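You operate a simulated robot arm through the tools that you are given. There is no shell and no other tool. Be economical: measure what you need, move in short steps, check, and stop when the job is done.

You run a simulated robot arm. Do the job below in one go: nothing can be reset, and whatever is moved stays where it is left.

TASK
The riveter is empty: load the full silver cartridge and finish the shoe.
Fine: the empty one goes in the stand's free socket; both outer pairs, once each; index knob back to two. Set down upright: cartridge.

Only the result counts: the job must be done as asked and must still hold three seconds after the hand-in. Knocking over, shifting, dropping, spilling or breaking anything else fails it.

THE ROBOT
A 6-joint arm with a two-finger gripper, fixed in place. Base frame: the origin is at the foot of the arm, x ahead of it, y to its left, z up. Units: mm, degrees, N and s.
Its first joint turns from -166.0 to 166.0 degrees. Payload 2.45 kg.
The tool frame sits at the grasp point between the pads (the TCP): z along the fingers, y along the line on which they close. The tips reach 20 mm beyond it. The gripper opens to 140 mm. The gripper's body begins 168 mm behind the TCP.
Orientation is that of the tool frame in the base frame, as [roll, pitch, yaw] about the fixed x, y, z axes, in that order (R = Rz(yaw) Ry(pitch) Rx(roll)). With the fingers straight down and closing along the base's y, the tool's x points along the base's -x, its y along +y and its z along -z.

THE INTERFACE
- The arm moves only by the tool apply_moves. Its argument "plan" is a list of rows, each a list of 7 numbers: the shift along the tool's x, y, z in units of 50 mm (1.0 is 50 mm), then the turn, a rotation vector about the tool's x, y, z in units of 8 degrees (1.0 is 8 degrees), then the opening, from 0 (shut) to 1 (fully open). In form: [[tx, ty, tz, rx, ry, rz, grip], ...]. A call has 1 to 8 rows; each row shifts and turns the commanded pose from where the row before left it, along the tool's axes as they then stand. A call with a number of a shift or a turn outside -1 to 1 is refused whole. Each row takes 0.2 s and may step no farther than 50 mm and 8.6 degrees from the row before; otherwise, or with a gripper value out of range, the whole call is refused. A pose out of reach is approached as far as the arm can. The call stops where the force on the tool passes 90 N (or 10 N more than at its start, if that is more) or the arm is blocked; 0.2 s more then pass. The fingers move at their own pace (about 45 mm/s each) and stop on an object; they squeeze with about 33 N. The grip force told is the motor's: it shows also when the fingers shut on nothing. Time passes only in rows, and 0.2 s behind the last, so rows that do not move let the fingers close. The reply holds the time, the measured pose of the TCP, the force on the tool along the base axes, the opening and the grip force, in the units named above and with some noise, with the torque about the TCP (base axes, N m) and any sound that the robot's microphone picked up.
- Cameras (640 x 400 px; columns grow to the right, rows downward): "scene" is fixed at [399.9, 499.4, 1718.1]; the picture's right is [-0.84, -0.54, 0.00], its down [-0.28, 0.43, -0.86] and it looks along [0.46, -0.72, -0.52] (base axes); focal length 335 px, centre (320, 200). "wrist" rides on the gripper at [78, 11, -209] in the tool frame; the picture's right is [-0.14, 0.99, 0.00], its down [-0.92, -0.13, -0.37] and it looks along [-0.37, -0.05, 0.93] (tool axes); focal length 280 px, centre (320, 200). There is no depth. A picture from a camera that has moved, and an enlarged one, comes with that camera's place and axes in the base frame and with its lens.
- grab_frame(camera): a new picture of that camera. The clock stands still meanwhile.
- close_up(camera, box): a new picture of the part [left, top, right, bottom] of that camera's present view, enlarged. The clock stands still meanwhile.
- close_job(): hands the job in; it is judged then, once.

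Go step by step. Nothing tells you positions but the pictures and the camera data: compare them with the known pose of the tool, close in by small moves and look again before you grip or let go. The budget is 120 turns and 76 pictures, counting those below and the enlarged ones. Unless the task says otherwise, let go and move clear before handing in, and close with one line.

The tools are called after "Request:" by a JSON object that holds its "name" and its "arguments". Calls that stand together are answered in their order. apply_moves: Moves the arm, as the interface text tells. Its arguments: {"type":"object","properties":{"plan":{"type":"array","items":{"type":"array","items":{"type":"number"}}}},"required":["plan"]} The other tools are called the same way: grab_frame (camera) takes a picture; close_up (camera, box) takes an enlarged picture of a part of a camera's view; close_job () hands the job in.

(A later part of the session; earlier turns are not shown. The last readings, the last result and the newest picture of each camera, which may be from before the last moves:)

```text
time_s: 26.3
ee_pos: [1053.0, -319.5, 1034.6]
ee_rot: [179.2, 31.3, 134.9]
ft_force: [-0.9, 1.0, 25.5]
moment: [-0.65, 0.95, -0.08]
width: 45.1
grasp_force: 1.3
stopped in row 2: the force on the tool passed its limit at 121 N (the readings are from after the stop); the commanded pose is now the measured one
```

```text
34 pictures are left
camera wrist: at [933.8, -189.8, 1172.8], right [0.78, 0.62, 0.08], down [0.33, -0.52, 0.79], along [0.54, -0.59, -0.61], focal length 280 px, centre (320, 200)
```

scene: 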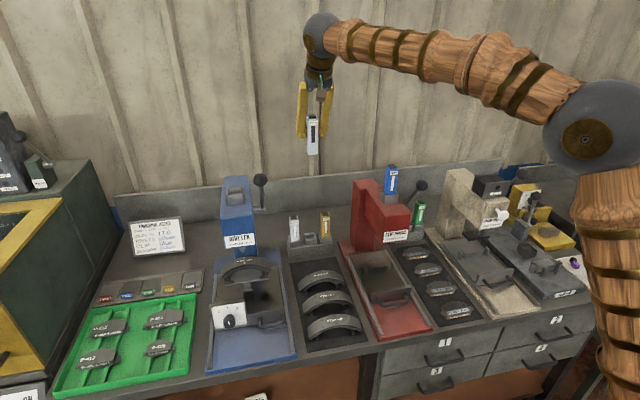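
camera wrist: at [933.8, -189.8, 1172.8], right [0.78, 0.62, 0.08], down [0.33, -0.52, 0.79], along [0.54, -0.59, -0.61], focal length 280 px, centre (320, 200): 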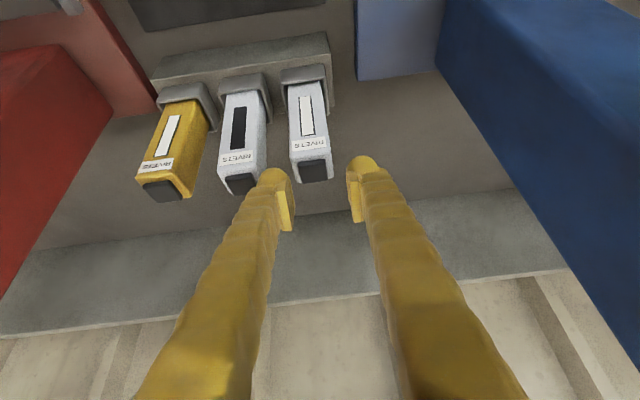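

The -s finger landed on top of the neighbour, because the fingertips are thicker than I assumed. I'll back up, restore the tilt, narrow the opening and check that nothing shifted.

Request:
{"name": "apply_moves", "arguments": {"plan": [[-0.1, 0, -0.173, 0, 0, 0, 0.26], [0, -0.06, 0, 0.1, 0.16, 0, 0.26], [0, 0, 0, 0, 0, 0, 0.26], [0, 0, 0, 0, 0, 0, 0.26]]}}

Request:
{"name": "close_up", "arguments": {"camera": "scene", "box": [280, 205, 360, 255]}}

Request:
{"name": "close_up", "arguments": {"camera": "wrist", "box": [200, 70, 424, 210]}}

```text
time_s: 27.3
ee_pos: [1049.5, -321.8, 1040.3]
ee_rot: [-179.8, 29.9, 135.0]
ft_force: [-0.3, -0.5, 0.1]
moment: [0.03, 0.05, -0.01]
width: 36.6
grasp_force: 0.1
```

```text
8.00 times, centred on (320, 230) of scene
camera zoom: at [399.9, 499.4, 1718.1], right [-0.84, -0.54, 0.0], down [-0.28, 0.43, -0.86], along [0.46, -0.72, -0.52], focal length 2677 px, centre (320, -40)
```

zoom: 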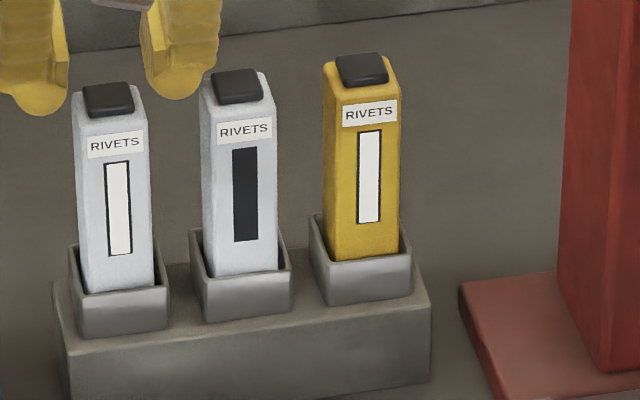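

```text
2.86 times, centred on (312, 140) of wrist
camera zoom: at [935.4, -192.0, 1183.8], right [0.79, 0.62, 0.07], down [0.35, -0.52, 0.78], along [0.51, -0.59, -0.63], focal length 801 px, centre (343, 371)
```

zoom: 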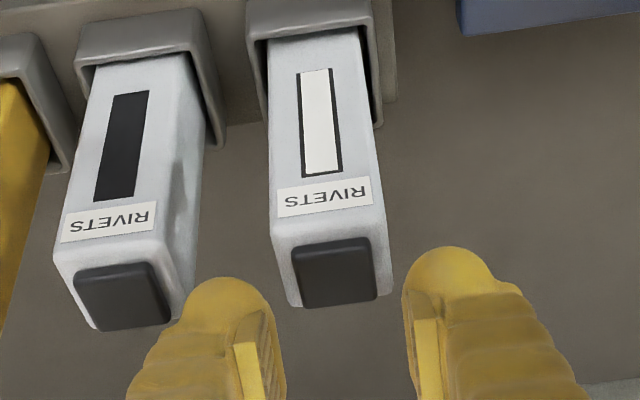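

Nothing moved, and the tool is centred on the silver cartridge in s. I'll shift 7 mm forward so the hold matches the first one, then descend in fine steps with the opening at 36 mm.

Request:
{"name": "apply_moves", "arguments": {"plan": [[0.121, 0, -0.07, 0, 0, 0, 0.257], [0.1, 0, 0.173, 0, 0, 0, 0.257], [0.1, 0, 0.173, 0, 0, 0, 0.257], [0.1, 0, 0.173, 0, 0, 0, 0.257], [0.1, 0, 0.173, 0, 0, 0, 0.257], [0.1, 0, 0.173, 0, 0, 0, 0.257], [0.1, 0, 0.173, 0, 0, 0, 0.257], [0, 0, 0, 0, 0, 0, 0.257]]}}

```text
time_s: 29.1
ee_pos: [1044.2, -317.4, 980.0]
ee_rot: [-179.9, 29.7, 135.1]
ft_force: [1.4, 0.6, 0.2]
moment: [0.0, 0.0, 0.03]
width: 36.3
grasp_force: 0.0
```

No contact. Closing now.

Request:
{"name": "apply_moves", "arguments": {"plan": [[0.01, 0, 0.017, 0, 0, 0, 0.1], [0, 0, 0, 0, 0, 0, 0.1], [0, 0, 0, 0, 0, 0, 0.1], [0, 0, 0, 0, 0, 0, 0.1]]}}

Request:
{"name": "grab_frame", "arguments": {"camera": "wrist"}}

```text
time_s: 30.1
ee_pos: [1044.9, -316.5, 979.8]
ee_rot: [-179.9, 29.7, 135.0]
ft_force: [1.4, 2.7, 12.4]
moment: [0.15, -0.04, -0.03]
width: 30.9
grasp_force: 32.8
```

```text
31 pictures are left
camera wrist: at [930.3, -187.1, 1122.7], right [0.78, 0.62, 0.07], down [0.35, -0.52, 0.78], along [0.51, -0.59, -0.62], focal length 280 px, centre (320, 200)
```

wrist: 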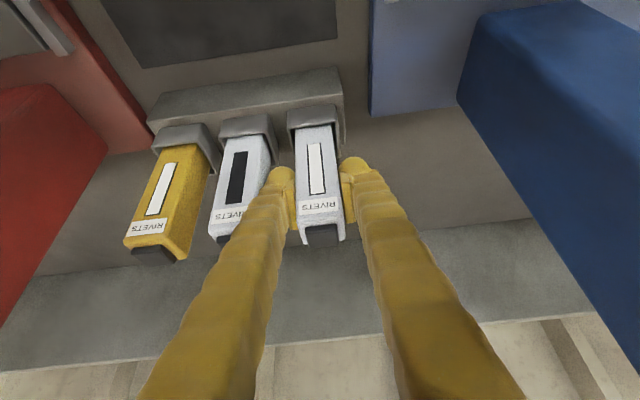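

The hold matches the first one. Lifting straight up.

Request:
{"name": "apply_moves", "arguments": {"plan": [[-0.2, 0, -0.346, 0, 0, 0, 0.1], [-0.4, 0, -0.693, 0, 0, 0, 0.1], [-0.498, 0, -0.867, 0, 0, 0, 0.1], [-0.498, 0, -0.867, 0, 0, 0, 0.1], [-0.498, 0, -0.867, 0, 0, 0, 0.1], [-0.498, 0, -0.867, 0, 0, 0, 0.1], [-0.498, 0, -0.867, 0, 0, 0, 0.1], [-0.498, 0, -0.867, 0, 0, 0, 0.1]]}}

Request:
{"name": "grab_frame", "arguments": {"camera": "scene"}}

```text
time_s: 31.9
ee_pos: [1045.1, -316.3, 1341.1]
ee_rot: [-179.9, 29.6, 135.0]
ft_force: [0.3, 0.1, -2.2]
moment: [-0.03, -0.03, 0.0]
width: 30.9
grasp_force: 32.9
```

```text
30 pictures are left
```

scene: 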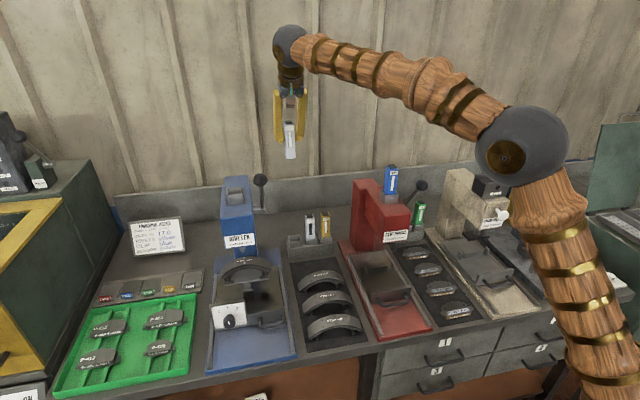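

Clear. I'll carry it over to above the riveter's socket.

Request:
{"name": "apply_moves", "arguments": {"plan": [[-0.498, 0, -0.866, 0, -0.05, 0, 0.1], [0, 0.9075, 0, 0, 0, 0, 0.1], [0, 0.9075, 0, 0, 0, 0, 0.1], [0, 0.9075, 0, 0, 0, 0, 0.1], [0, 0.9075, 0, 0, 0, 0, 0.1], [0.866, 0, -0.49, 0, 0, 0, 0.1], [0.866, 0, -0.49, 0, 0, 0, 0.1], [0.866, 0, -0.49, 0, 0, 0, 0.1]]}}

Request:
{"name": "grab_frame", "arguments": {"camera": "wrist"}}

```text
time_s: 33.7
ee_pos: [1128.0, -115.9, 1416.3]
ee_rot: [-179.7, 30.0, 135.0]
ft_force: [-0.2, -0.4, -2.9]
moment: [-0.06, -0.01, 0.0]
width: 30.7
grasp_force: 32.8
out of reach, approached as far as the arm can: row 5, 6, 7, 8
```

```text
29 pictures are left
camera wrist: at [1014.6, 15.3, 1559.0], right [0.79, 0.61, 0.06], down [0.35, -0.52, 0.78], along [0.51, -0.59, -0.62], focal length 280 px, centre (320, 200)
```

wrist: 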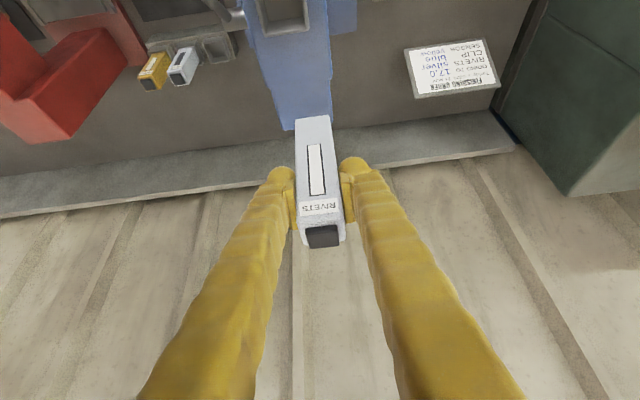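

Some of that path was out of reach. I'll let it settle and read the pose.

Request:
{"name": "apply_moves", "arguments": {"plan": [[0, 0, 0, 0, 0, 0, 0.1], [0, 0, 0, 0, 0, 0, 0.1]]}}

```text
time_s: 34.3
ee_pos: [1127.5, -115.2, 1419.1]
ee_rot: [-179.7, 30.0, 135.0]
ft_force: [0.3, -1.0, -0.8]
moment: [-0.02, -0.04, 0.01]
width: 30.8
grasp_force: 32.4
```

Now to correct the position to s≈697, d≈812.

Request:
{"name": "apply_moves", "arguments": {"plan": [[0.58, 0, -0.335, 0, 0, 0, 0.1], [0.58, 0, -0.335, 0, 0, 0, 0.1], [0, -0.38, 0, 0, 0, 0, 0.1], [0, 0, 0, 0, 0, 0, 0.1]]}}

```text
time_s: 35.3
ee_pos: [1109.5, -97.4, 1438.9]
ee_rot: [-179.8, 29.9, 135.1]
ft_force: [-0.5, 0.3, -1.5]
moment: [-0.06, -0.06, -0.01]
width: 30.8
grasp_force: 33.2
out of reach, approached as far as the arm can: row 1, 2, 3
```

The arm is nearly straight, so progress is slow. I'll keep pulling it inward.

Request:
{"name": "apply_moves", "arguments": {"plan": [[0.5, 0, -0.29, 0, 0, 0, 0.1], [0, 0, 0, 0, 0, 0, 0.1], [0, 0, 0, 0, 0, 0, 0.1]]}}

```text
time_s: 36.1
ee_pos: [1104.5, -83.3, 1445.0]
ee_rot: [-179.7, 30.0, 135.1]
ft_force: [-0.3, -0.1, -0.9]
moment: [-0.02, -0.03, 0.02]
width: 30.9
grasp_force: 32.5
out of reach, approached as far as the arm can: row 1
```

Request:
{"name": "grab_frame", "arguments": {"camera": "scene"}}

```text
28 pictures are left
```

scene: 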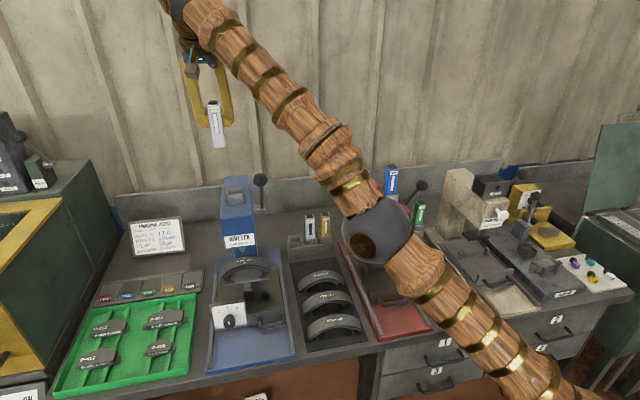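

The arm flipped to elbow-down when it stretched. I'll extend outward until it is straight, move down to bend the elbow back up, then pull in, keeping clear of everything.

Request:
{"name": "apply_moves", "arguments": {"plan": [[-0.866, 0, 0.5, 0, 0, 0, 0.1], [-0.866, 0, 0.5, 0, 0, 0, 0.1], [0, 0, 0, 0, 0, 0, 0.1]]}}

```text
time_s: 36.9
ee_pos: [1133.8, -148.3, 1412.1]
ee_rot: [-179.8, 30.2, 135.0]
ft_force: [0.0, 0.1, -1.2]
moment: [-0.02, 0.02, -0.01]
width: 30.6
grasp_force: 33.3
out of reach, approached as far as the arm can: row 1, 2
```

Request:
{"name": "apply_moves", "arguments": {"plan": [[-0.866, 0, 0.5, 0, 0, 0, 0.1], [-0.866, 0, 0.5, 0, 0, 0, 0.1], [0, 0, 0, 0, 0, 0, 0.1]]}}

```text
time_s: 37.7
ee_pos: [1156.3, -212.4, 1377.1]
ee_rot: [-179.9, 30.3, 135.0]
ft_force: [0.4, -0.3, -1.6]
moment: [-0.01, 0.01, -0.01]
width: 30.7
grasp_force: 32.8
out of reach, approached as far as the arm can: row 1, 2
```

The arm is straight and stuck at its singular pose. I'll shift the target toward -s over clear space and down, so the elbow bends upward.

Request:
{"name": "apply_moves", "arguments": {"plan": [[0, -0.9, 0, 0, 0, 0, 0.1], [0, -0.9, 0, 0, 0, 0, 0.1], [0.4, 0, 0.693, 0, 0, 0, 0.1], [0.4, 0, 0.693, 0, 0, 0, 0.1], [0, 0, 0, 0, 0, 0, 0.1]]}}

Request:
{"name": "grab_frame", "arguments": {"camera": "scene"}}

```text
time_s: 38.9
ee_pos: [1144.3, -279.4, 1374.7]
ee_rot: [-179.7, 30.1, 135.0]
ft_force: [-0.6, 0.0, -1.1]
moment: [-0.03, 0.01, -0.05]
width: 30.7
grasp_force: 32.9
out of reach, approached as far as the arm can: row 1, 2, 3, 4
```

```text
27 pictures are left
```

scene: 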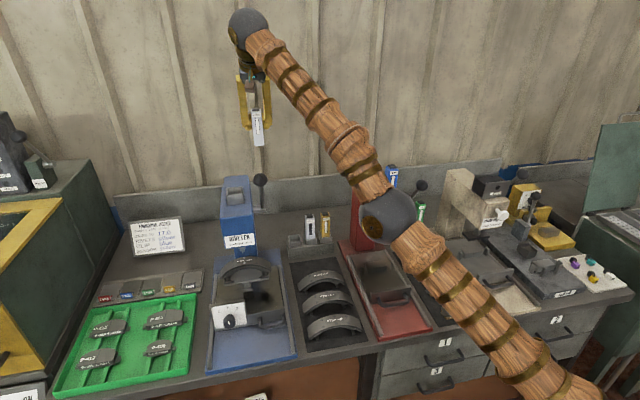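

The elbow is still slightly bent the wrong way. I'll go up and outward until the arm is fully straight, then sweep down so the elbow bends up.

Request:
{"name": "apply_moves", "arguments": {"plan": [[-0.081, -0.246, -0.906, 0, 0, 0, 0.1], [-0.081, -0.246, -0.906, 0, 0, 0, 0.1], [-0.081, -0.246, -0.906, 0, 0, 0, 0.1], [-0.081, -0.246, -0.906, 0, 0, 0, 0.1], [-0.081, -0.246, -0.906, 0, 0, 0, 0.1], [-0.081, -0.246, -0.906, 0, 0, 0, 0.1], [-0.081, -0.246, -0.906, 0, 0, 0, 0.1], [0, 0, 0, 0, 0, 0, 0.1]]}}

```text
time_s: 40.7
ee_pos: [938.5, -230.6, 1612.9]
ee_rot: [-179.9, 30.2, 134.9]
ft_force: [-0.2, -0.4, -1.9]
moment: [0.0, 0.03, -0.01]
width: 30.8
grasp_force: 33.1
out of reach, approached as far as the arm can: row 2, 3, 4, 5, 6, 7
```

Request:
{"name": "grab_frame", "arguments": {"camera": "scene"}}

```text
26 pictures are left
```

scene: 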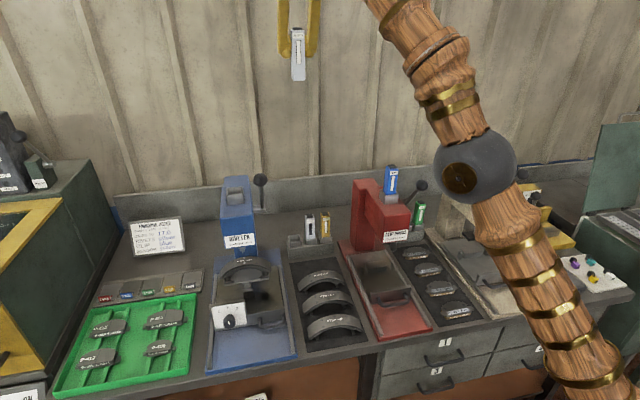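

Request:
{"name": "apply_moves", "arguments": {"plan": [[-0.46, 0.234, -0.024, 0, 0, 0, 0.1], [-0.46, 0.234, -0.024, 0, 0, 0, 0.1], [-0.076, 0.292, 0.829, 0, 0, 0, 0.1], [-0.076, 0.292, 0.829, 0, 0, 0, 0.1], [-0.076, 0.292, 0.829, 0, 0, 0, 0.1], [-0.076, 0.292, 0.829, 0, 0, 0, 0.1], [0.72, -0.36, 0.047, 0, 0, 0, 0.1], [0, 0, 0, 0, 0, 0, 0.1]]}}

```text
time_s: 42.5
ee_pos: [1021.7, -250.6, 1444.1]
ee_rot: [-179.7, 30.2, 135.1]
ft_force: [0.3, 0.2, -1.9]
moment: [0.0, 0.02, -0.01]
width: 30.8
grasp_force: 32.9
out of reach, approached as far as the arm can: row 1, 2
```

It's back within reach. Now I'll move in d first, then along s, staying inside the reach.

Request:
{"name": "apply_moves", "arguments": {"plan": [[0.76, 0, -0.44, 0, 0, 0, 0.1], [0.76, 0, -0.44, 0, 0, 0, 0.1], [0, 0.76, 0, 0, 0, 0, 0.1], [0, 0.76, 0, 0, 0, 0, 0.1], [0, 0.76, 0, 0, 0, 0, 0.1], [0, 0.76, 0, 0, 0, 0, 0.1], [0, 0, 0, 0, 0, 0, 0.1]]}}

Request:
{"name": "grab_frame", "arguments": {"camera": "scene"}}

```text
time_s: 44.1
ee_pos: [1066.8, -80.0, 1449.8]
ee_rot: [-179.9, 30.2, 135.0]
ft_force: [-0.2, -0.3, -1.5]
moment: [-0.01, 0.0, -0.01]
width: 31.0
grasp_force: 33.0
```

```text
25 pictures are left
```

scene: 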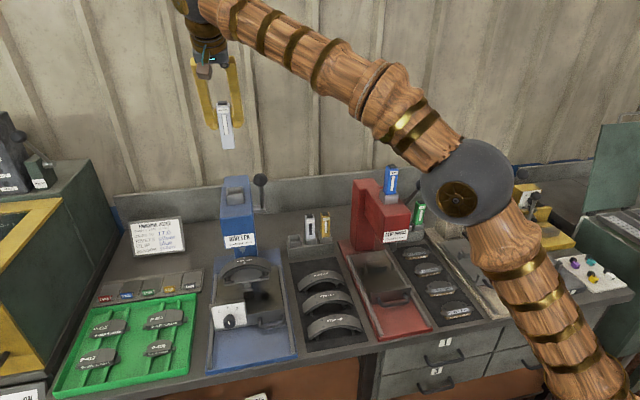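

The elbow is up again and the tool is over the riveter. Lowering to just above its socket.

Request:
{"name": "apply_moves", "arguments": {"plan": [[0.475, 0, 0.823, 0, 0, 0, 0.1], [0.475, 0, 0.823, 0, 0, 0, 0.1], [0, 0, 0, 0, 0, 0, 0.1]]}}

Request:
{"name": "close_up", "arguments": {"camera": "wrist", "box": [248, 60, 408, 160]}}

```text
time_s: 44.9
ee_pos: [1065.7, -79.2, 1352.4]
ee_rot: [-179.9, 30.2, 135.0]
ft_force: [-0.2, 1.0, -1.8]
moment: [0.0, 0.0, 0.02]
width: 30.9
grasp_force: 33.4
```

```text
4.00 times, centred on (328, 110) of wrist
camera zoom: at [951.5, 50.6, 1494.8], right [0.78, 0.62, 0.07], down [0.34, -0.52, 0.78], along [0.52, -0.59, -0.62], focal length 1122 px, centre (288, 560)
```

zoom: 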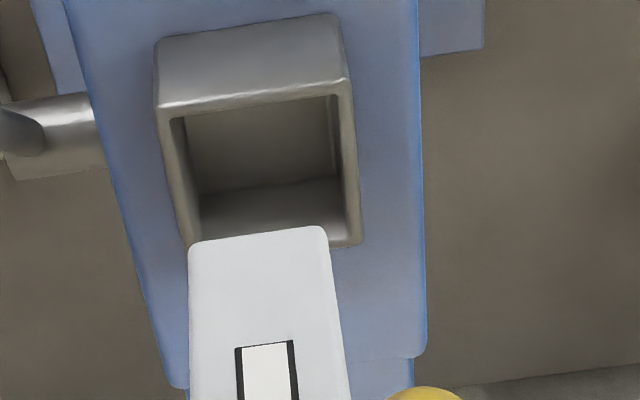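

It's nearly aligned. I'll shift slightly (+1.5 s, -1 d), lower to the rim and look.

Request:
{"name": "apply_moves", "arguments": {"plan": [[0.017, 0.03, -0.01, 0, 0, 0, 0.1], [0.2, 0, 0.346, 0, 0, 0, 0.1], [0.2, 0, 0.346, 0, 0, 0, 0.1], [0, 0, 0, 0, 0, 0, 0.1]]}}

Request:
{"name": "close_up", "arguments": {"camera": "wrist", "box": [248, 60, 408, 160]}}

```text
time_s: 45.9
ee_pos: [1066.7, -77.7, 1314.7]
ee_rot: [180.0, 30.3, 134.9]
ft_force: [0.4, 4.9, 28.6]
moment: [-0.06, -0.17, 0.06]
width: 31.1
grasp_force: 33.2
```

```text
4.00 times, centred on (328, 110) of wrist
camera zoom: at [951.6, 51.9, 1456.8], right [0.78, 0.62, 0.07], down [0.34, -0.52, 0.78], along [0.52, -0.59, -0.62], focal length 1122 px, centre (288, 560)
```

zoom: 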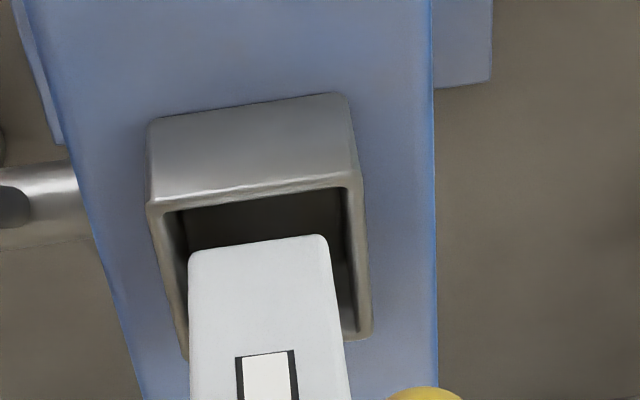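

It touched the rear rim, with a front gap of about 10 mm. I'll lift, move 7 mm forward and go down.

Request:
{"name": "apply_moves", "arguments": {"plan": [[-0.06, 0, -0.104, 0, 0, 0, 0.1], [0.121, 0.015, -0.07, 0, 0, 0, 0.1], [0.05, 0, 0.087, 0, 0, 0, 0.1], [0.05, 0, 0.087, 0, 0, 0, 0.1], [0, 0, 0, 0, 0, 0, 0.1]]}}

Request:
{"name": "close_up", "arguments": {"camera": "wrist", "box": [248, 60, 408, 160]}}

```text
time_s: 47.1
ee_pos: [1064.1, -73.9, 1309.6]
ee_rot: [-179.8, 30.3, 135.1]
ft_force: [-0.4, 0.0, -1.1]
moment: [-0.01, 0.02, 0.0]
width: 30.7
grasp_force: 32.8
```

```text
4.00 times, centred on (328, 110) of wrist
camera zoom: at [949.1, 57.1, 1451.1], right [0.78, 0.62, 0.07], down [0.34, -0.52, 0.78], along [0.52, -0.59, -0.62], focal length 1122 px, centre (288, 560)
```

zoom: 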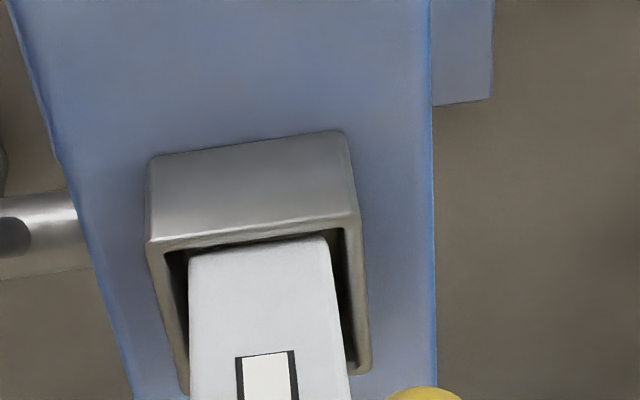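

It's entering cleanly. Continuing down to the seat.

Request:
{"name": "apply_moves", "arguments": {"plan": [[0.04, 0, 0.069, 0, 0, 0, 0.1], [0.04, 0, 0.069, 0, 0, 0, 0.1], [0.04, 0, 0.069, 0, 0, 0, 0.1], [0.03, 0, 0.052, 0, 0, 0, 0.1], [0, 0, 0, 0, 0, 0, 0.1]]}}

```text
time_s: 48.3
ee_pos: [1065.2, -72.1, 1295.3]
ee_rot: [-179.9, 30.1, 135.1]
ft_force: [0.0, 0.9, -0.7]
moment: [-0.02, 0.03, 0.0]
width: 30.7
grasp_force: 32.6
```

Request:
{"name": "apply_moves", "arguments": {"plan": [[0.03, 0, 0.052, 0, 0, 0, 0.1], [0.03, 0, 0.052, 0, 0, 0, 0.1], [0.03, 0, 0.052, 0, 0, 0, 0.1], [0, 0, 0, 0, 0, 0, 0.1]]}}

```text
time_s: 49.3
ee_pos: [1064.0, -71.7, 1286.2]
ee_rot: [-179.8, 30.2, 135.1]
ft_force: [-0.5, -0.7, -0.8]
moment: [0.02, 0.04, 0.02]
width: 30.9
grasp_force: 33.1
```

Request:
{"name": "apply_moves", "arguments": {"plan": [[0.02, 0, 0.035, 0, 0, 0, 0.1], [0.02, 0, 0.035, 0, 0, 0, 0.1], [0.02, 0, 0.035, 0, 0, 0, 0.1], [0, 0, 0, 0, 0, 0, 0.1]]}}

```text
time_s: 50.3
ee_pos: [1063.8, -73.3, 1280.0]
ee_rot: [-179.9, 30.3, 135.0]
ft_force: [4.3, 0.7, 27.8]
moment: [-0.06, -0.22, 0.01]
width: 31.1
grasp_force: 32.9
```

It's seated at 28 N. I'll open, back away along the tool axis and look.

Request:
{"name": "apply_moves", "arguments": {"plan": [[0, 0, 0, 0, 0, 0, 0.4], [0, 0, 0, 0, 0, 0, 0.4], [0, 0, 0, 0, 0, 0, 0.4], [0, 0, -0.6, 0, 0, 0, 0.4], [0, 0, -0.9, 0, 0, 0, 0.4], [0, 0, -0.9, 0, 0, 0, 0.4], [0, 0, -0.9, 0, 0, 0, 0.4]]}}

Request:
{"name": "close_up", "arguments": {"camera": "scene", "box": [190, 145, 350, 245]}}

Request:
{"name": "grab_frame", "arguments": {"camera": "wrist"}}

```text
time_s: 51.9
ee_pos: [1003.9, -13.2, 1422.8]
ee_rot: [-179.8, 30.2, 135.1]
ft_force: [0.2, 0.8, -0.2]
moment: [-0.02, 0.02, -0.03]
width: 56.1
grasp_force: 0.2
```

```text
4.00 times, centred on (270, 195) of scene
camera zoom: at [399.9, 499.4, 1718.1], right [-0.84, -0.54, 0.0], down [-0.28, 0.43, -0.86], along [0.46, -0.72, -0.52], focal length 1338 px, centre (520, 220)
```

zoom: 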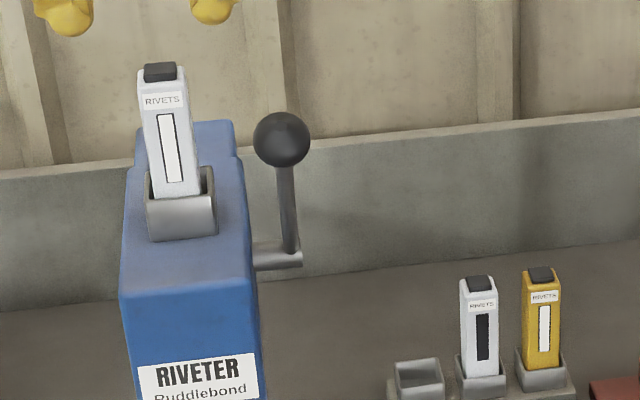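

```text
20 pictures are left
camera wrist: at [890.5, 115.4, 1564.4], right [0.79, 0.62, 0.07], down [0.34, -0.52, 0.78], along [0.52, -0.59, -0.62], focal length 280 px, centre (320, 200)
```

wrist: 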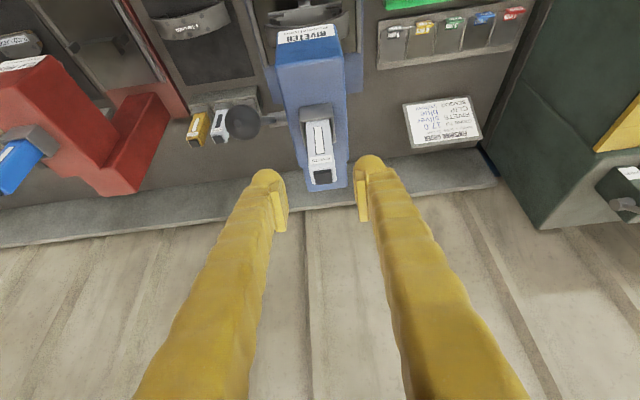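

The full cartridge is seated upright in the riveter. Next is the index knob, so I'll look at its panel closely.

Request:
{"name": "close_up", "arguments": {"camera": "scene", "box": [200, 250, 296, 340]}}

```text
4.44 times, centred on (248, 295) of scene
camera zoom: at [399.9, 499.4, 1718.1], right [-0.84, -0.54, 0.0], down [-0.28, 0.43, -0.86], along [0.46, -0.72, -0.52], focal length 1487 px, centre (640, -222)
```

zoom: 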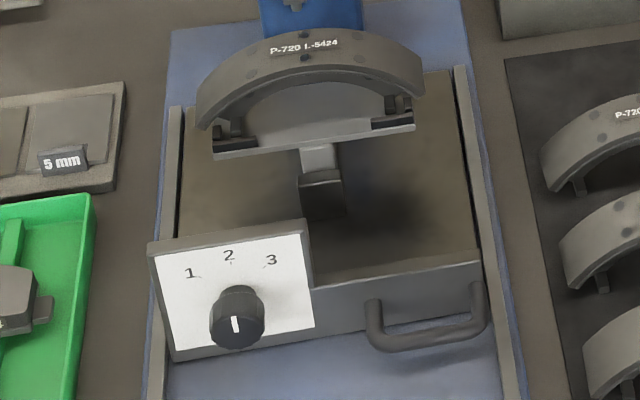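

The knob points at 2, the panel is about vertical, and the knob axis runs front-to-back. I'll use a vertical tool over the knob: grip it from above and swing the hand sideways to turn it.

Request:
{"name": "apply_moves", "arguments": {"plan": [[0.866, 0, -0.5, 0, 0, 0, 0.5], [0.866, 0, -0.5, 0, 0, 0, 0.5], [0, 0, 0, 0, 0.944, 0, 0.5], [0, 0, 0, 0, 0.944, 0, 0.5], [0, 0, 0, 0, 0.944, 0, 0.5], [0, 0, 0, 0, 0.944, 0, 0.5], [0.14, 0.54, 0.8, 0, 0, 0, 0.5], [0.14, 0.54, 0.8, 0, 0, 0, 0.5]]}}

Request:
{"name": "apply_moves", "arguments": {"plan": [[0, 0, 0.95, 0, 0, 0, 0.5], [0, 0, 0.95, 0, 0, 0, 0.5], [0, 0, 0.95, 0, 0, 0, 0.5], [0, 0, 0.95, 0, 0, 0, 0.5], [0, 0, 0.95, 0, 0, 0, 0.5], [0, 0, 0, 0, 0, 0, 0.5]]}}

Request:
{"name": "grab_frame", "arguments": {"camera": "wrist"}}

```text
time_s: 53.7
ee_pos: [961.3, 104.2, 1342.6]
ee_rot: [-179.9, 0.0, 135.0]
ft_force: [-0.5, -0.2, 0.0]
moment: [-0.02, -0.05, -0.01]
width: 70.0
grasp_force: 0.0
```

```text
time_s: 55.1
ee_pos: [961.1, 105.8, 1103.9]
ee_rot: [-179.9, 0.1, 135.1]
ft_force: [0.1, -0.7, -0.2]
moment: [-0.01, -0.02, -0.03]
width: 70.1
grasp_force: 0.0
```

```text
18 pictures are left
camera wrist: at [912.9, 168.6, 1313.7], right [0.8, 0.6, 0.0], down [0.56, -0.74, 0.37], along [0.22, -0.3, -0.93], focal length 280 px, centre (320, 200)
```

wrist: 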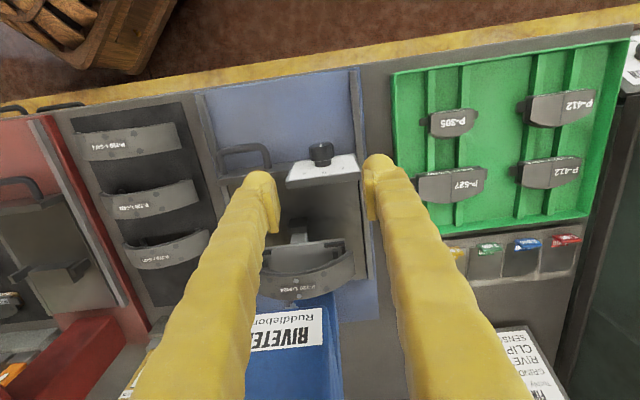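

The knob is at about s≈753.5, spans d 596–629, and z≈925. I'll descend over it and check with the scene camera.

Request:
{"name": "apply_moves", "arguments": {"plan": [[-0.02, -0.015, 0.95, 0, 0, 0, 0.42], [0, 0, 0.95, 0, 0, 0, 0.42], [0, 0, 0.95, 0, 0, 0, 0.42], [0, 0, 0.55, 0, 0, 0, 0.42], [0, 0, 0, 0, 0, 0, 0.42]]}}

Request:
{"name": "close_up", "arguments": {"camera": "scene", "box": [190, 270, 286, 345]}}

```text
time_s: 56.3
ee_pos: [961.8, 103.6, 933.7]
ee_rot: [-179.9, 0.1, 135.0]
ft_force: [0.3, -0.4, 0.4]
moment: [0.03, 0.0, -0.01]
width: 58.8
grasp_force: 0.1
```

```text
5.33 times, centred on (238, 308) of scene
camera zoom: at [399.9, 499.4, 1718.1], right [-0.84, -0.54, 0.0], down [-0.28, 0.43, -0.86], along [0.46, -0.72, -0.52], focal length 1785 px, centre (757, -373)
```

zoom: 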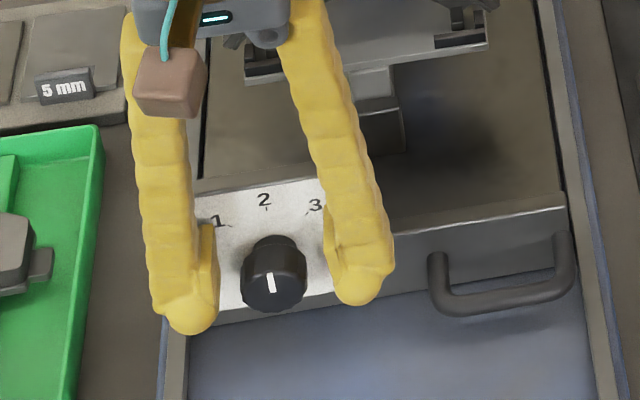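

The pads straddle the knob symmetrically at the right height. Closing.

Request:
{"name": "apply_moves", "arguments": {"plan": [[0, 0, 0, 0, 0, 0, 0.1], [0, 0, 0, 0, 0, 0, 0.1], [0, 0, 0, 0, 0, 0, 0.1], [0, 0, 0, 0, 0, 0, 0.1]]}}

```text
time_s: 57.3
ee_pos: [962.6, 104.7, 934.7]
ee_rot: [179.9, -0.1, 135.0]
ft_force: [24.5, 22.9, -4.0]
moment: [0.2, -0.22, 0.27]
width: 33.0
grasp_force: 44.9
```

Request:
{"name": "apply_moves", "arguments": {"plan": [[0, 0.03, 0, 0, 0, 0, 0.1], [0, 0, 0, 0, 0, 0, 0.1]]}}

```text
time_s: 57.9
ee_pos: [963.8, 104.8, 934.3]
ee_rot: [-179.9, 0.0, 134.9]
ft_force: [9.1, 11.2, 8.0]
moment: [0.12, -0.06, 0.17]
width: 33.0
grasp_force: 45.1
```

Force is easing. I'll nudge once more, then start turning toward 1, with the hand swinging to +s.

Request:
{"name": "apply_moves", "arguments": {"plan": [[0, 0.02, 0, 0, 0, 0, 0.1], [0, 0, 0, 0.9375, 0, 0, 0.1], [0, 0, 0, 0.9375, 0, 0, 0.1], [0, 0, 0, 0, 0, 0, 0.1]]}}

```text
time_s: 58.9
ee_pos: [964.7, 105.0, 934.3]
ee_rot: [-165.0, 0.1, 135.0]
ft_force: [25.8, 24.2, 3.6]
moment: [0.03, -0.49, 0.39]
width: 32.8
grasp_force: 45.2
```

The knob axis is about 8 mm below the TCP, so I'll compensate by shifting along tool y as I turn.

Request:
{"name": "apply_moves", "arguments": {"plan": [[0, 0.045, 0, 0, 0, 0, 0.1], [0, 0.021, 0, 0.9375, 0, 0, 0.1], [0, 0.021, 0, 0.9375, 0, 0, 0.1], [0, 0, 0, 0, 0, 0, 0.1]]}}

Request:
{"name": "close_up", "arguments": {"camera": "scene", "box": [190, 270, 286, 345]}}

```text
time_s: 59.9
ee_pos: [966.6, 108.5, 933.1]
ee_rot: [-149.8, -0.2, 134.9]
ft_force: [-22.5, 5.1, 9.0]
moment: [0.02, 0.29, -0.19]
width: 32.7
grasp_force: 45.2
```

```text
5.33 times, centred on (238, 308) of scene
camera zoom: at [399.9, 499.4, 1718.1], right [-0.84, -0.54, 0.0], down [-0.28, 0.43, -0.86], along [0.46, -0.72, -0.52], focal length 1785 px, centre (757, -373)
```

zoom: 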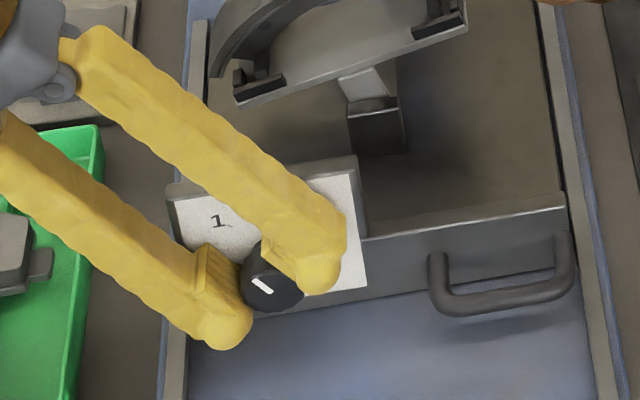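

Request:
{"name": "close_up", "arguments": {"camera": "scene", "box": [218, 295, 266, 333]}}

```text
10.53 times, centred on (242, 314) of scene
camera zoom: at [399.9, 499.4, 1718.1], right [-0.84, -0.54, 0.0], down [-0.28, 0.43, -0.86], along [0.46, -0.72, -0.52], focal length 3522 px, centre (1141, -1000)
```

zoom: 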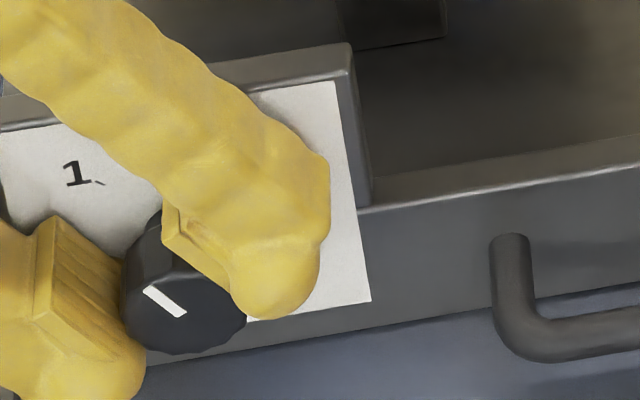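

The knob has turned about 39°. One more small turn, then I'll loosen and check where it rests.

Request:
{"name": "apply_moves", "arguments": {"plan": [[0, 0.01, 0, 0.8, 0, 0, 0.1], [0, 0, 0, 0, 0, 0, 0.1], [0, 0, 0, 0, 0, 0, 0.4], [0, 0, 0, 0, 0, 0, 0.4], [0, 0, 0, 0, 0, 0, 0.4]]}}

Request:
{"name": "close_up", "arguments": {"camera": "scene", "box": [218, 295, 266, 333]}}

```text
time_s: 61.1
ee_pos: [966.8, 108.5, 932.1]
ee_rot: [-143.5, 0.0, 135.1]
ft_force: [-11.8, 12.9, -5.1]
moment: [0.1, 0.21, -0.16]
width: 52.5
grasp_force: 0.2
```

```text
10.53 times, centred on (242, 314) of scene
camera zoom: at [399.9, 499.4, 1718.1], right [-0.84, -0.54, 0.0], down [-0.28, 0.43, -0.86], along [0.46, -0.72, -0.52], focal length 3522 px, centre (1141, -1000)
```

zoom: 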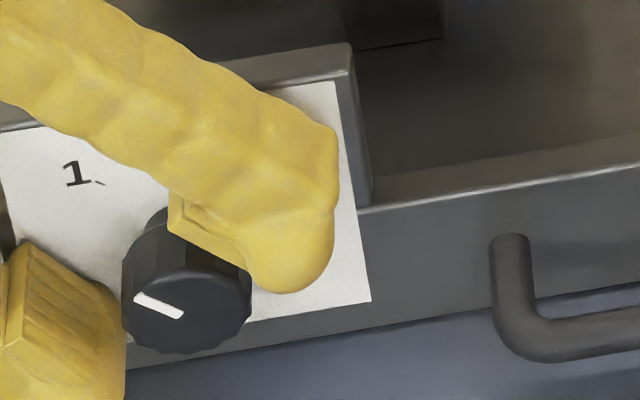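

The knob rests at about 45°, which is position 1. I'll back off to the front, bring the hand upright and rise toward the lever.

Request:
{"name": "apply_moves", "arguments": {"plan": [[0.4, 0, 0, 0, 0, 0, 0.42], [0.5, 0, 0, 0, 0, 0, 0.42], [0, 0, 0, -0.9125, 0, 0, 0.42], [0, 0, 0, -0.9125, 0, 0, 0.42], [0, 0, 0, -0.9125, 0, 0, 0.42], [0, 0, 0, -0.9125, 0, 0, 0.42], [0, 0, 0, -0.9125, 0, 0, 0.42], [0, 0, -0.95, 0, 0, 0, 0.45]]}}

```text
time_s: 62.9
ee_pos: [936.4, 139.3, 978.8]
ee_rot: [179.9, -0.1, 135.0]
ft_force: [-0.8, -0.2, -0.2]
moment: [0.01, 0.01, -0.01]
width: 63.0
grasp_force: 0.0
```

Request:
{"name": "apply_moves", "arguments": {"plan": [[0, -0.3, -0.94, 0, 0, 0, 0.5], [0, -0.3, -0.94, 0, 0, 0, 0.5], [0, -0.3, -0.94, 0, 0, 0, 0.5], [0, -0.3, -0.94, 0, 0, 0, 0.5], [0, -0.3, -0.94, 0, 0, 0, 0.5], [0, -0.3, -0.94, 0, 0, 0, 0.5], [0, -0.3, -0.94, 0, 0, 0, 0.5], [0, -0.3, -0.94, 0, 0, 0, 0.5]]}}

Request:
{"name": "apply_moves", "arguments": {"plan": [[-0.9, 0, 0, 0, 0, 0, 0.5], [-0.9, 0, 0, 0, 0, 0, 0.5], [-0.6, -0.35, 0, 0, 0, 0, 0.5], [0, 0, 0, 0, 0, 0, 0.5]]}}

Request:
{"name": "grab_frame", "arguments": {"camera": "wrist"}}

```text
time_s: 64.7
ee_pos: [848.9, 54.5, 1357.3]
ee_rot: [-179.9, -0.1, 135.0]
ft_force: [-0.2, -0.2, -0.2]
moment: [0.02, 0.01, 0.01]
width: 70.0
grasp_force: 0.1
```

```text
time_s: 65.7
ee_pos: [920.6, -42.2, 1356.7]
ee_rot: [-179.9, 0.1, 134.9]
ft_force: [0.5, 0.0, -0.5]
moment: [-0.01, -0.01, -0.01]
width: 70.2
grasp_force: 0.1
```

```text
13 pictures are left
camera wrist: at [873.5, 20.7, 1566.0], right [0.8, 0.6, 0.0], down [0.56, -0.74, 0.37], along [0.22, -0.29, -0.93], focal length 280 px, centre (320, 200)
```

wrist: 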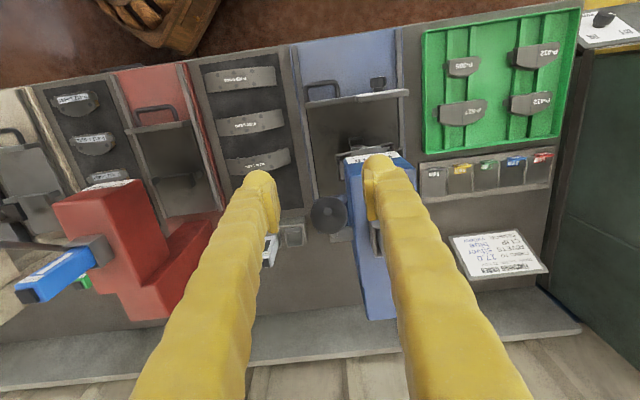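

The ball is confirmed at s≈624, d≈725, z≈1304. Moving over it and down.

Request:
{"name": "apply_moves", "arguments": {"plan": [[-0.88, 0.06, 0, 0, 0, 0, 0.5], [0, 0, 0.52, 0, 0, 0, 0.45], [0, 0, 0.52, 0, 0, 0, 0.45], [0, 0, 0, 0, 0, 0, 0.1], [0, 0, 0, 0, 0, 0, 0.1], [0, 0, 0, 0, 0, 0, 0.1], [0, 0, 0, 0, 0, 0, 0.1]]}}

Request:
{"name": "close_up", "arguments": {"camera": "scene", "box": [200, 120, 328, 200]}}

```text
time_s: 67.3
ee_pos: [957.5, -72.0, 1304.4]
ee_rot: [-179.9, 0.0, 135.0]
ft_force: [-18.8, -12.2, -7.3]
moment: [0.05, -0.1, 0.09]
width: 34.3
grasp_force: 44.9
```

```text
5.00 times, centred on (264, 160) of scene
camera zoom: at [399.9, 499.4, 1718.1], right [-0.84, -0.54, 0.0], down [-0.28, 0.43, -0.86], along [0.46, -0.72, -0.52], focal length 1673 px, centre (600, 400)
```

zoom: 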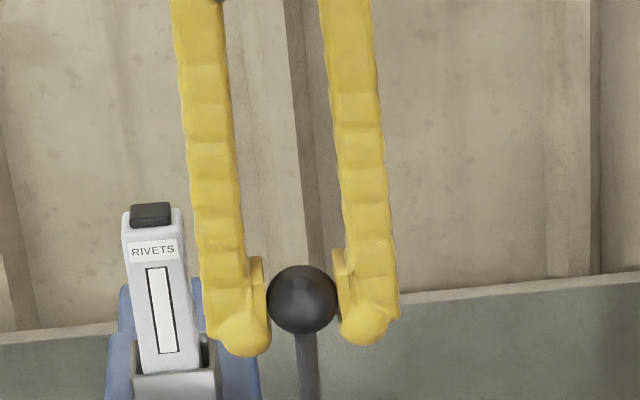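

I have a good grip on the ball. I'll relieve the side force and pull the lever along its arc, watching the force.

Request:
{"name": "apply_moves", "arguments": {"plan": [[0, -0.03, 0, 0, 0, 0, 0.05], [0.316, 0, 0.24, 0, 0, 0, 0.05], [0.304, 0, 0.284, 0, 0, 0, 0.05], [0, 0, 0, 0, 0, 0, 0.05]]}}

```text
time_s: 68.3
ee_pos: [934.3, -51.0, 1278.7]
ee_rot: [179.9, -0.1, 135.1]
ft_force: [21.7, 12.3, 7.5]
moment: [-0.94, -0.89, -0.17]
width: 34.4
grasp_force: 45.3
```

Request:
{"name": "apply_moves", "arguments": {"plan": [[0.274, 0.02, 0.314, 0, 0, 0, 0.05], [0.24, 0, 0.34, 0, 0, 0, 0.05], [0.202, 0, 0.366, 0, 0, 0, 0.05], [0, 0, 0, 0, 0, 0, 0.05]]}}

```text
time_s: 69.3
ee_pos: [909.2, -25.0, 1227.4]
ee_rot: [-179.9, 0.0, 135.1]
ft_force: [-6.5, -9.9, 9.4]
moment: [-0.61, -0.79, 0.02]
width: 34.3
grasp_force: 45.1
```

It's following the arc well. Pulling further.

Request:
{"name": "apply_moves", "arguments": {"plan": [[0.162, 0, 0.382, 0, 0, 0, 0.05], [0.122, 0, 0.4, 0, 0, 0, 0.05], [0, 0, 0, 0, 0, 0, 0.05]]}}

```text
time_s: 70.1
ee_pos: [899.0, -16.0, 1186.0]
ee_rot: [-179.9, 0.0, 134.9]
ft_force: [-7.5, -21.7, 9.0]
moment: [-0.59, -0.89, 0.09]
width: 34.6
grasp_force: 45.1
```

Request:
{"name": "apply_moves", "arguments": {"plan": [[0.08, -0.01, 0.408, 0, 0, 0, 0.05], [0.036, 0, 0.416, 0, 0, 0, 0.05], [0, 0, 0, 0, 0, 0, 0.05]]}}

Request:
{"name": "close_up", "arguments": {"camera": "scene", "box": [190, 140, 350, 240]}}

```text
time_s: 70.9
ee_pos: [893.9, -10.1, 1148.2]
ee_rot: [-180.0, 0.0, 135.0]
ft_force: [1.4, -21.5, 10.5]
moment: [-0.23, -0.62, 0.01]
width: 34.8
grasp_force: 45.0
```

```text
4.00 times, centred on (270, 190) of scene
camera zoom: at [399.9, 499.4, 1718.1], right [-0.84, -0.54, 0.0], down [-0.28, 0.43, -0.86], along [0.46, -0.72, -0.52], focal length 1338 px, centre (520, 240)
```

zoom: 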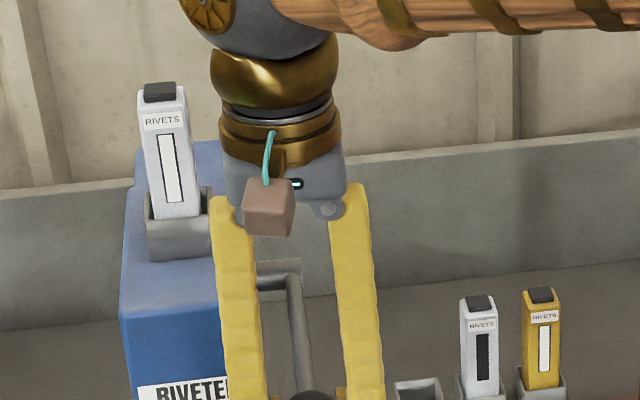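

The lever is now horizontal with no click yet. Going further.

Request:
{"name": "apply_moves", "arguments": {"plan": [[0, 0, 0.416, 0, 0, 0, 0.05], [-0.05, 0, 0.414, 0, 0, 0, 0.05], [0, 0, 0, 0, 0, 0, 0.05]]}}

```text
time_s: 71.7
ee_pos: [895.7, -12.3, 1105.4]
ee_rot: [180.0, -0.2, 135.0]
ft_force: [-29.9, -18.4, 16.0]
moment: [0.57, -0.06, -0.15]
width: 35.0
grasp_force: 44.8
```

Request:
{"name": "apply_moves", "arguments": {"plan": [[-0.094, -0.03, 0.406, 0, 0, 0, 0.05], [0, 0, 0, 0, 0, 0, 0.05]]}}

```text
time_s: 72.3
ee_pos: [899.2, -15.2, 1084.9]
ee_rot: [-180.0, 0.0, 135.0]
ft_force: [-18.8, -8.0, 6.5]
moment: [0.44, -0.92, -0.03]
width: 15.4
grasp_force: 6.3
```

The fingers slipped off the ball, probably at the end stop. I'll stop here and look.

Request:
{"name": "close_up", "arguments": {"camera": "scene", "box": [190, 170, 334, 270]}}

```text
4.00 times, centred on (262, 220) of scene
camera zoom: at [399.9, 499.4, 1718.1], right [-0.84, -0.54, 0.0], down [-0.28, 0.43, -0.86], along [0.46, -0.72, -0.52], focal length 1338 px, centre (552, 120)
```

zoom: 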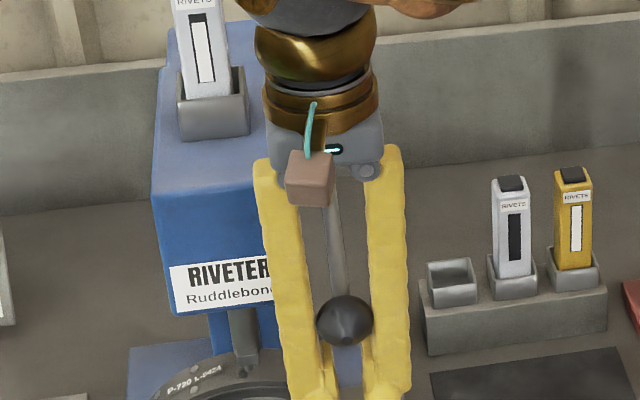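

The ram is extended onto the shoe, and the ball sits just above my fingertips. I'll open, rise above the ball and shut the fingers so I can press from the top to complete the stroke.

Request:
{"name": "apply_moves", "arguments": {"plan": [[0, 0, 0, 0, 0, 0, 0.42], [0, 0, 0, 0, 0, 0, 0.42], [0, 0, 0, 0, 0, 0, 0.42], [0, 0, -0.7, 0, 0, 0, 0.42], [0, 0, -0.8, 0, 0, 0, 0.42], [0, 0, -0.8, 0, 0, 0, 0.42]]}}

Request:
{"name": "close_up", "arguments": {"camera": "scene", "box": [190, 130, 334, 330]}}

```text
time_s: 73.7
ee_pos: [899.3, -15.9, 1198.9]
ee_rot: [-179.9, -0.1, 135.0]
ft_force: [0.3, -0.6, 0.3]
moment: [-0.02, 0.02, 0.03]
width: 59.0
grasp_force: 0.1
```

```text
2.00 times, centred on (262, 230) of scene
camera zoom: at [399.9, 499.4, 1718.1], right [-0.84, -0.54, 0.0], down [-0.28, 0.43, -0.86], along [0.46, -0.72, -0.52], focal length 669 px, centre (436, 140)
```

zoom: 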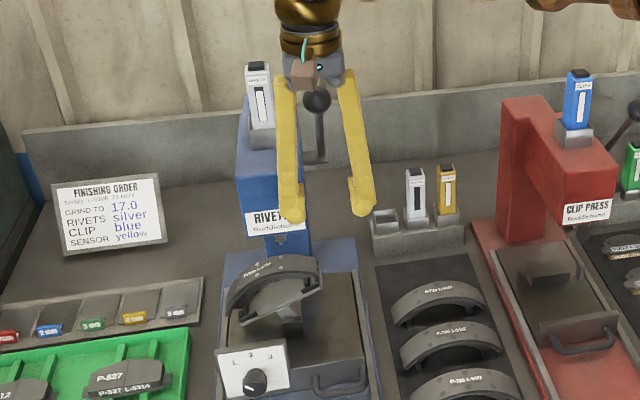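

The lever has sprung back up. I'll check the shoe for set rivets.

Request:
{"name": "close_up", "arguments": {"camera": "scene", "box": [212, 248, 268, 283]}}

```text
11.43 times, centred on (240, 266) of scene
camera zoom: at [399.9, 499.4, 1718.1], right [-0.84, -0.54, 0.0], down [-0.28, 0.43, -0.86], along [0.46, -0.72, -0.52], focal length 3824 px, centre (1234, -549)
```

zoom: 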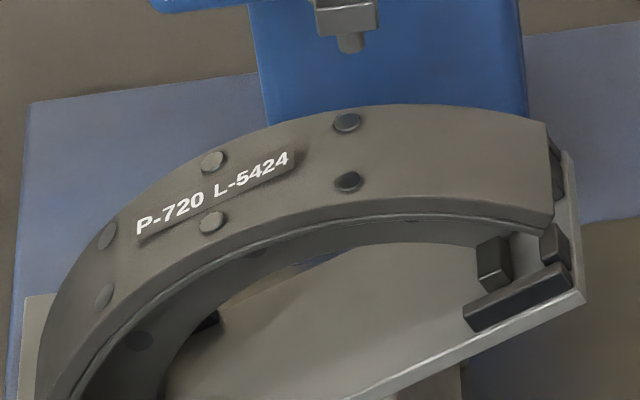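

Request:
{"name": "close_up", "arguments": {"camera": "scene", "box": [217, 255, 247, 275]}}

```text
16.00 times, centred on (232, 265) of scene
camera zoom: at [399.9, 499.4, 1718.1], right [-0.84, -0.54, 0.0], down [-0.28, 0.43, -0.86], along [0.46, -0.72, -0.52], focal length 5354 px, centre (1728, -840)
```

zoom: 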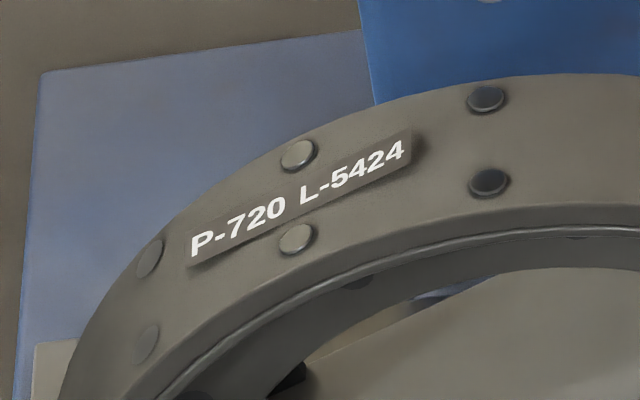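

It's clear now: the middle and right-hand pairs have raised rivet heads, and only the left pair is still flat. Next I'll return to the knob to set 3, retracing my earlier path.

Request:
{"name": "apply_moves", "arguments": {"plan": [[0.85, 0.5, 0, 0, 0, 0, 0.4], [0.85, 0.5, 0, 0, 0, 0, 0.4], [0, 0.285, 0.89, 0, 0, 0, 0.4], [0, 0.285, 0.89, 0, 0, 0, 0.4], [0, 0.285, 0.89, 0, 0, 0, 0.38], [0, 0.285, 0.89, 0, 0, 0, 0.38], [0, 0.285, 0.89, 0, 0, 0, 0.38], [0, 0.285, 0.89, 0, 0, 0, 0.38]]}}

Request:
{"name": "apply_moves", "arguments": {"plan": [[0, 0, 0, 0.9125, 0, 0, 0.38], [0, 0, 0, 0.9125, 0, 0, 0.38], [0, 0, 0, 0.9125, 0, 0, 0.38], [0, 0, 0, 0.9125, 0, 0, 0.38], [0, 0, 0, 0.9125, 0, 0, 0.38], [0, 0, 0, 0, 0, 0, 0.38]]}}

```text
time_s: 75.5
ee_pos: [933.5, 138.9, 934.0]
ee_rot: [-179.9, 0.0, 135.0]
ft_force: [0.3, 0.3, -0.4]
moment: [0.0, -0.01, 0.01]
width: 53.2
grasp_force: 0.1
```

```text
time_s: 76.9
ee_pos: [933.0, 138.6, 933.0]
ee_rot: [-143.4, 0.0, 135.0]
ft_force: [1.0, 0.0, 0.5]
moment: [-0.02, -0.02, -0.04]
width: 53.1
grasp_force: 0.1
```

Request:
{"name": "apply_moves", "arguments": {"plan": [[0, 0.042, -0.03, 0, 0, 0, 0.38], [-0.42, 0, 0, 0, 0, 0, 0.38], [-0.41, 0, 0, 0, 0, 0, 0.38], [0, 0, 0, 0, 0, 0, 0.1], [0, 0, 0, 0, 0, 0, 0.1], [0, 0, 0, 0, 0, 0, 0.1], [0, 0, 0, 0, 0, 0, 0.1]]}}

```text
time_s: 78.5
ee_pos: [963.7, 110.5, 933.3]
ee_rot: [-143.5, 0.0, 135.1]
ft_force: [-3.2, -1.2, 8.6]
moment: [-0.06, 0.03, -0.08]
width: 32.1
grasp_force: 45.1
```

Gripped with little side force. Turning toward 3 about the knob's axis.

Request:
{"name": "apply_moves", "arguments": {"plan": [[0, -0.021, 0, -0.9375, 0, 0, 0.1], [0, -0.021, 0, -0.9375, 0, 0, 0.1], [0, -0.021, 0, -0.9375, 0, 0, 0.1], [0, -0.021, 0, -0.9375, 0, 0, 0.1], [0, -0.021, 0, -0.9375, 0, 0, 0.1], [0, -0.021, 0, -0.9375, 0, 0, 0.1], [0, 0, 0, 0, 0, 0, 0.1]]}}

```text
time_s: 80.1
ee_pos: [958.9, 105.8, 934.1]
ee_rot: [171.6, -0.1, 135.0]
ft_force: [-43.7, -17.5, 9.4]
moment: [-0.4, 0.22, -0.48]
width: 32.6
grasp_force: 45.1
```

Request:
{"name": "apply_moves", "arguments": {"plan": [[0.03, -0.05, 0, 0, 0, 0, 0.1], [0, -0.021, 0, -0.9375, 0, 0, 0.1], [0, -0.021, 0, -0.9375, 0, 0, 0.1], [0, 0, 0, 0, 0, 0, 0.1]]}}

```text
time_s: 81.1
ee_pos: [956.1, 105.5, 933.1]
ee_rot: [156.4, 0.1, 135.0]
ft_force: [11.1, 6.6, -8.9]
moment: [-0.19, -0.24, -0.01]
width: 32.4
grasp_force: 45.2
```

Request:
{"name": "apply_moves", "arguments": {"plan": [[0, -0.015, 0, -0.9375, 0, 0, 0.1], [0, -0.021, 0, -0.9375, 0, 0, 0.1], [0, 0, 0, 0, 0, 0, 0.1]]}}

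Request:
{"name": "close_up", "arguments": {"camera": "scene", "box": [218, 295, 266, 333]}}

```text
time_s: 81.9
ee_pos: [954.9, 103.2, 932.7]
ee_rot: [141.4, 0.0, 134.9]
ft_force: [13.5, 8.9, -12.7]
moment: [0.09, -0.02, 0.07]
width: 32.2
grasp_force: 44.4
```

```text
10.53 times, centred on (242, 314) of scene
camera zoom: at [399.9, 499.4, 1718.1], right [-0.84, -0.54, 0.0], down [-0.28, 0.43, -0.86], along [0.46, -0.72, -0.52], focal length 3522 px, centre (1141, -1000)
```

zoom: 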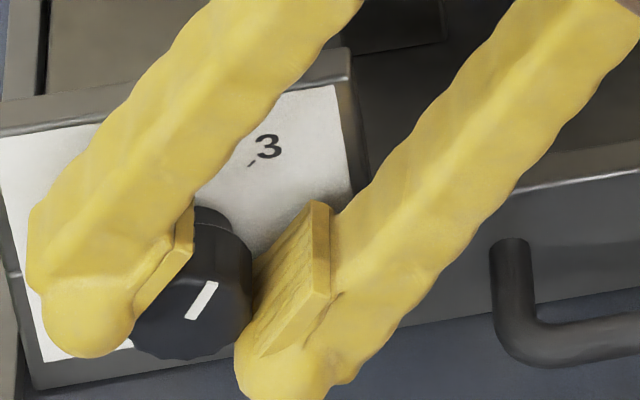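

It's at about -34°, so roughly 10° more is needed.

Request:
{"name": "apply_moves", "arguments": {"plan": [[0, -0.02, 0, -0.9375, 0, 0, 0.1], [0, -0.01, 0, -0.4, 0, 0, 0.1], [0, 0, 0, 0, 0, 0, 0.1], [0, 0, 0, 0, 0, 0, 0.36], [0, 0, 0, 0, 0, 0, 0.36], [0, 0, 0, 0, 0, 0, 0.36]]}}

Request:
{"name": "close_up", "arguments": {"camera": "scene", "box": [218, 295, 266, 333]}}

```text
time_s: 83.3
ee_pos: [954.9, 103.2, 931.9]
ee_rot: [130.9, 0.1, 135.0]
ft_force: [-0.3, 0.4, -0.5]
moment: [0.02, 0.02, -0.04]
width: 50.5
grasp_force: 0.0
```

```text
10.53 times, centred on (242, 314) of scene
camera zoom: at [399.9, 499.4, 1718.1], right [-0.84, -0.54, 0.0], down [-0.28, 0.43, -0.86], along [0.46, -0.72, -0.52], focal length 3522 px, centre (1141, -1000)
```

zoom: 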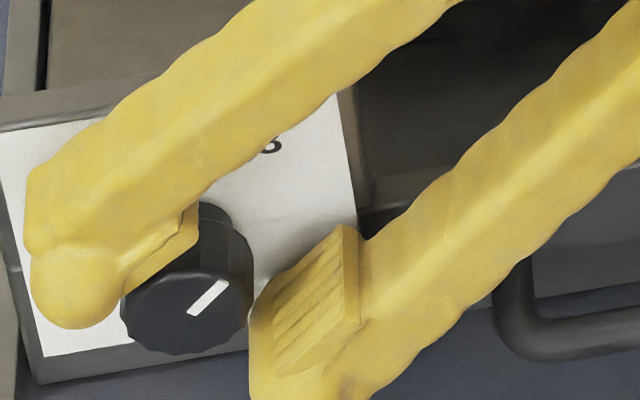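

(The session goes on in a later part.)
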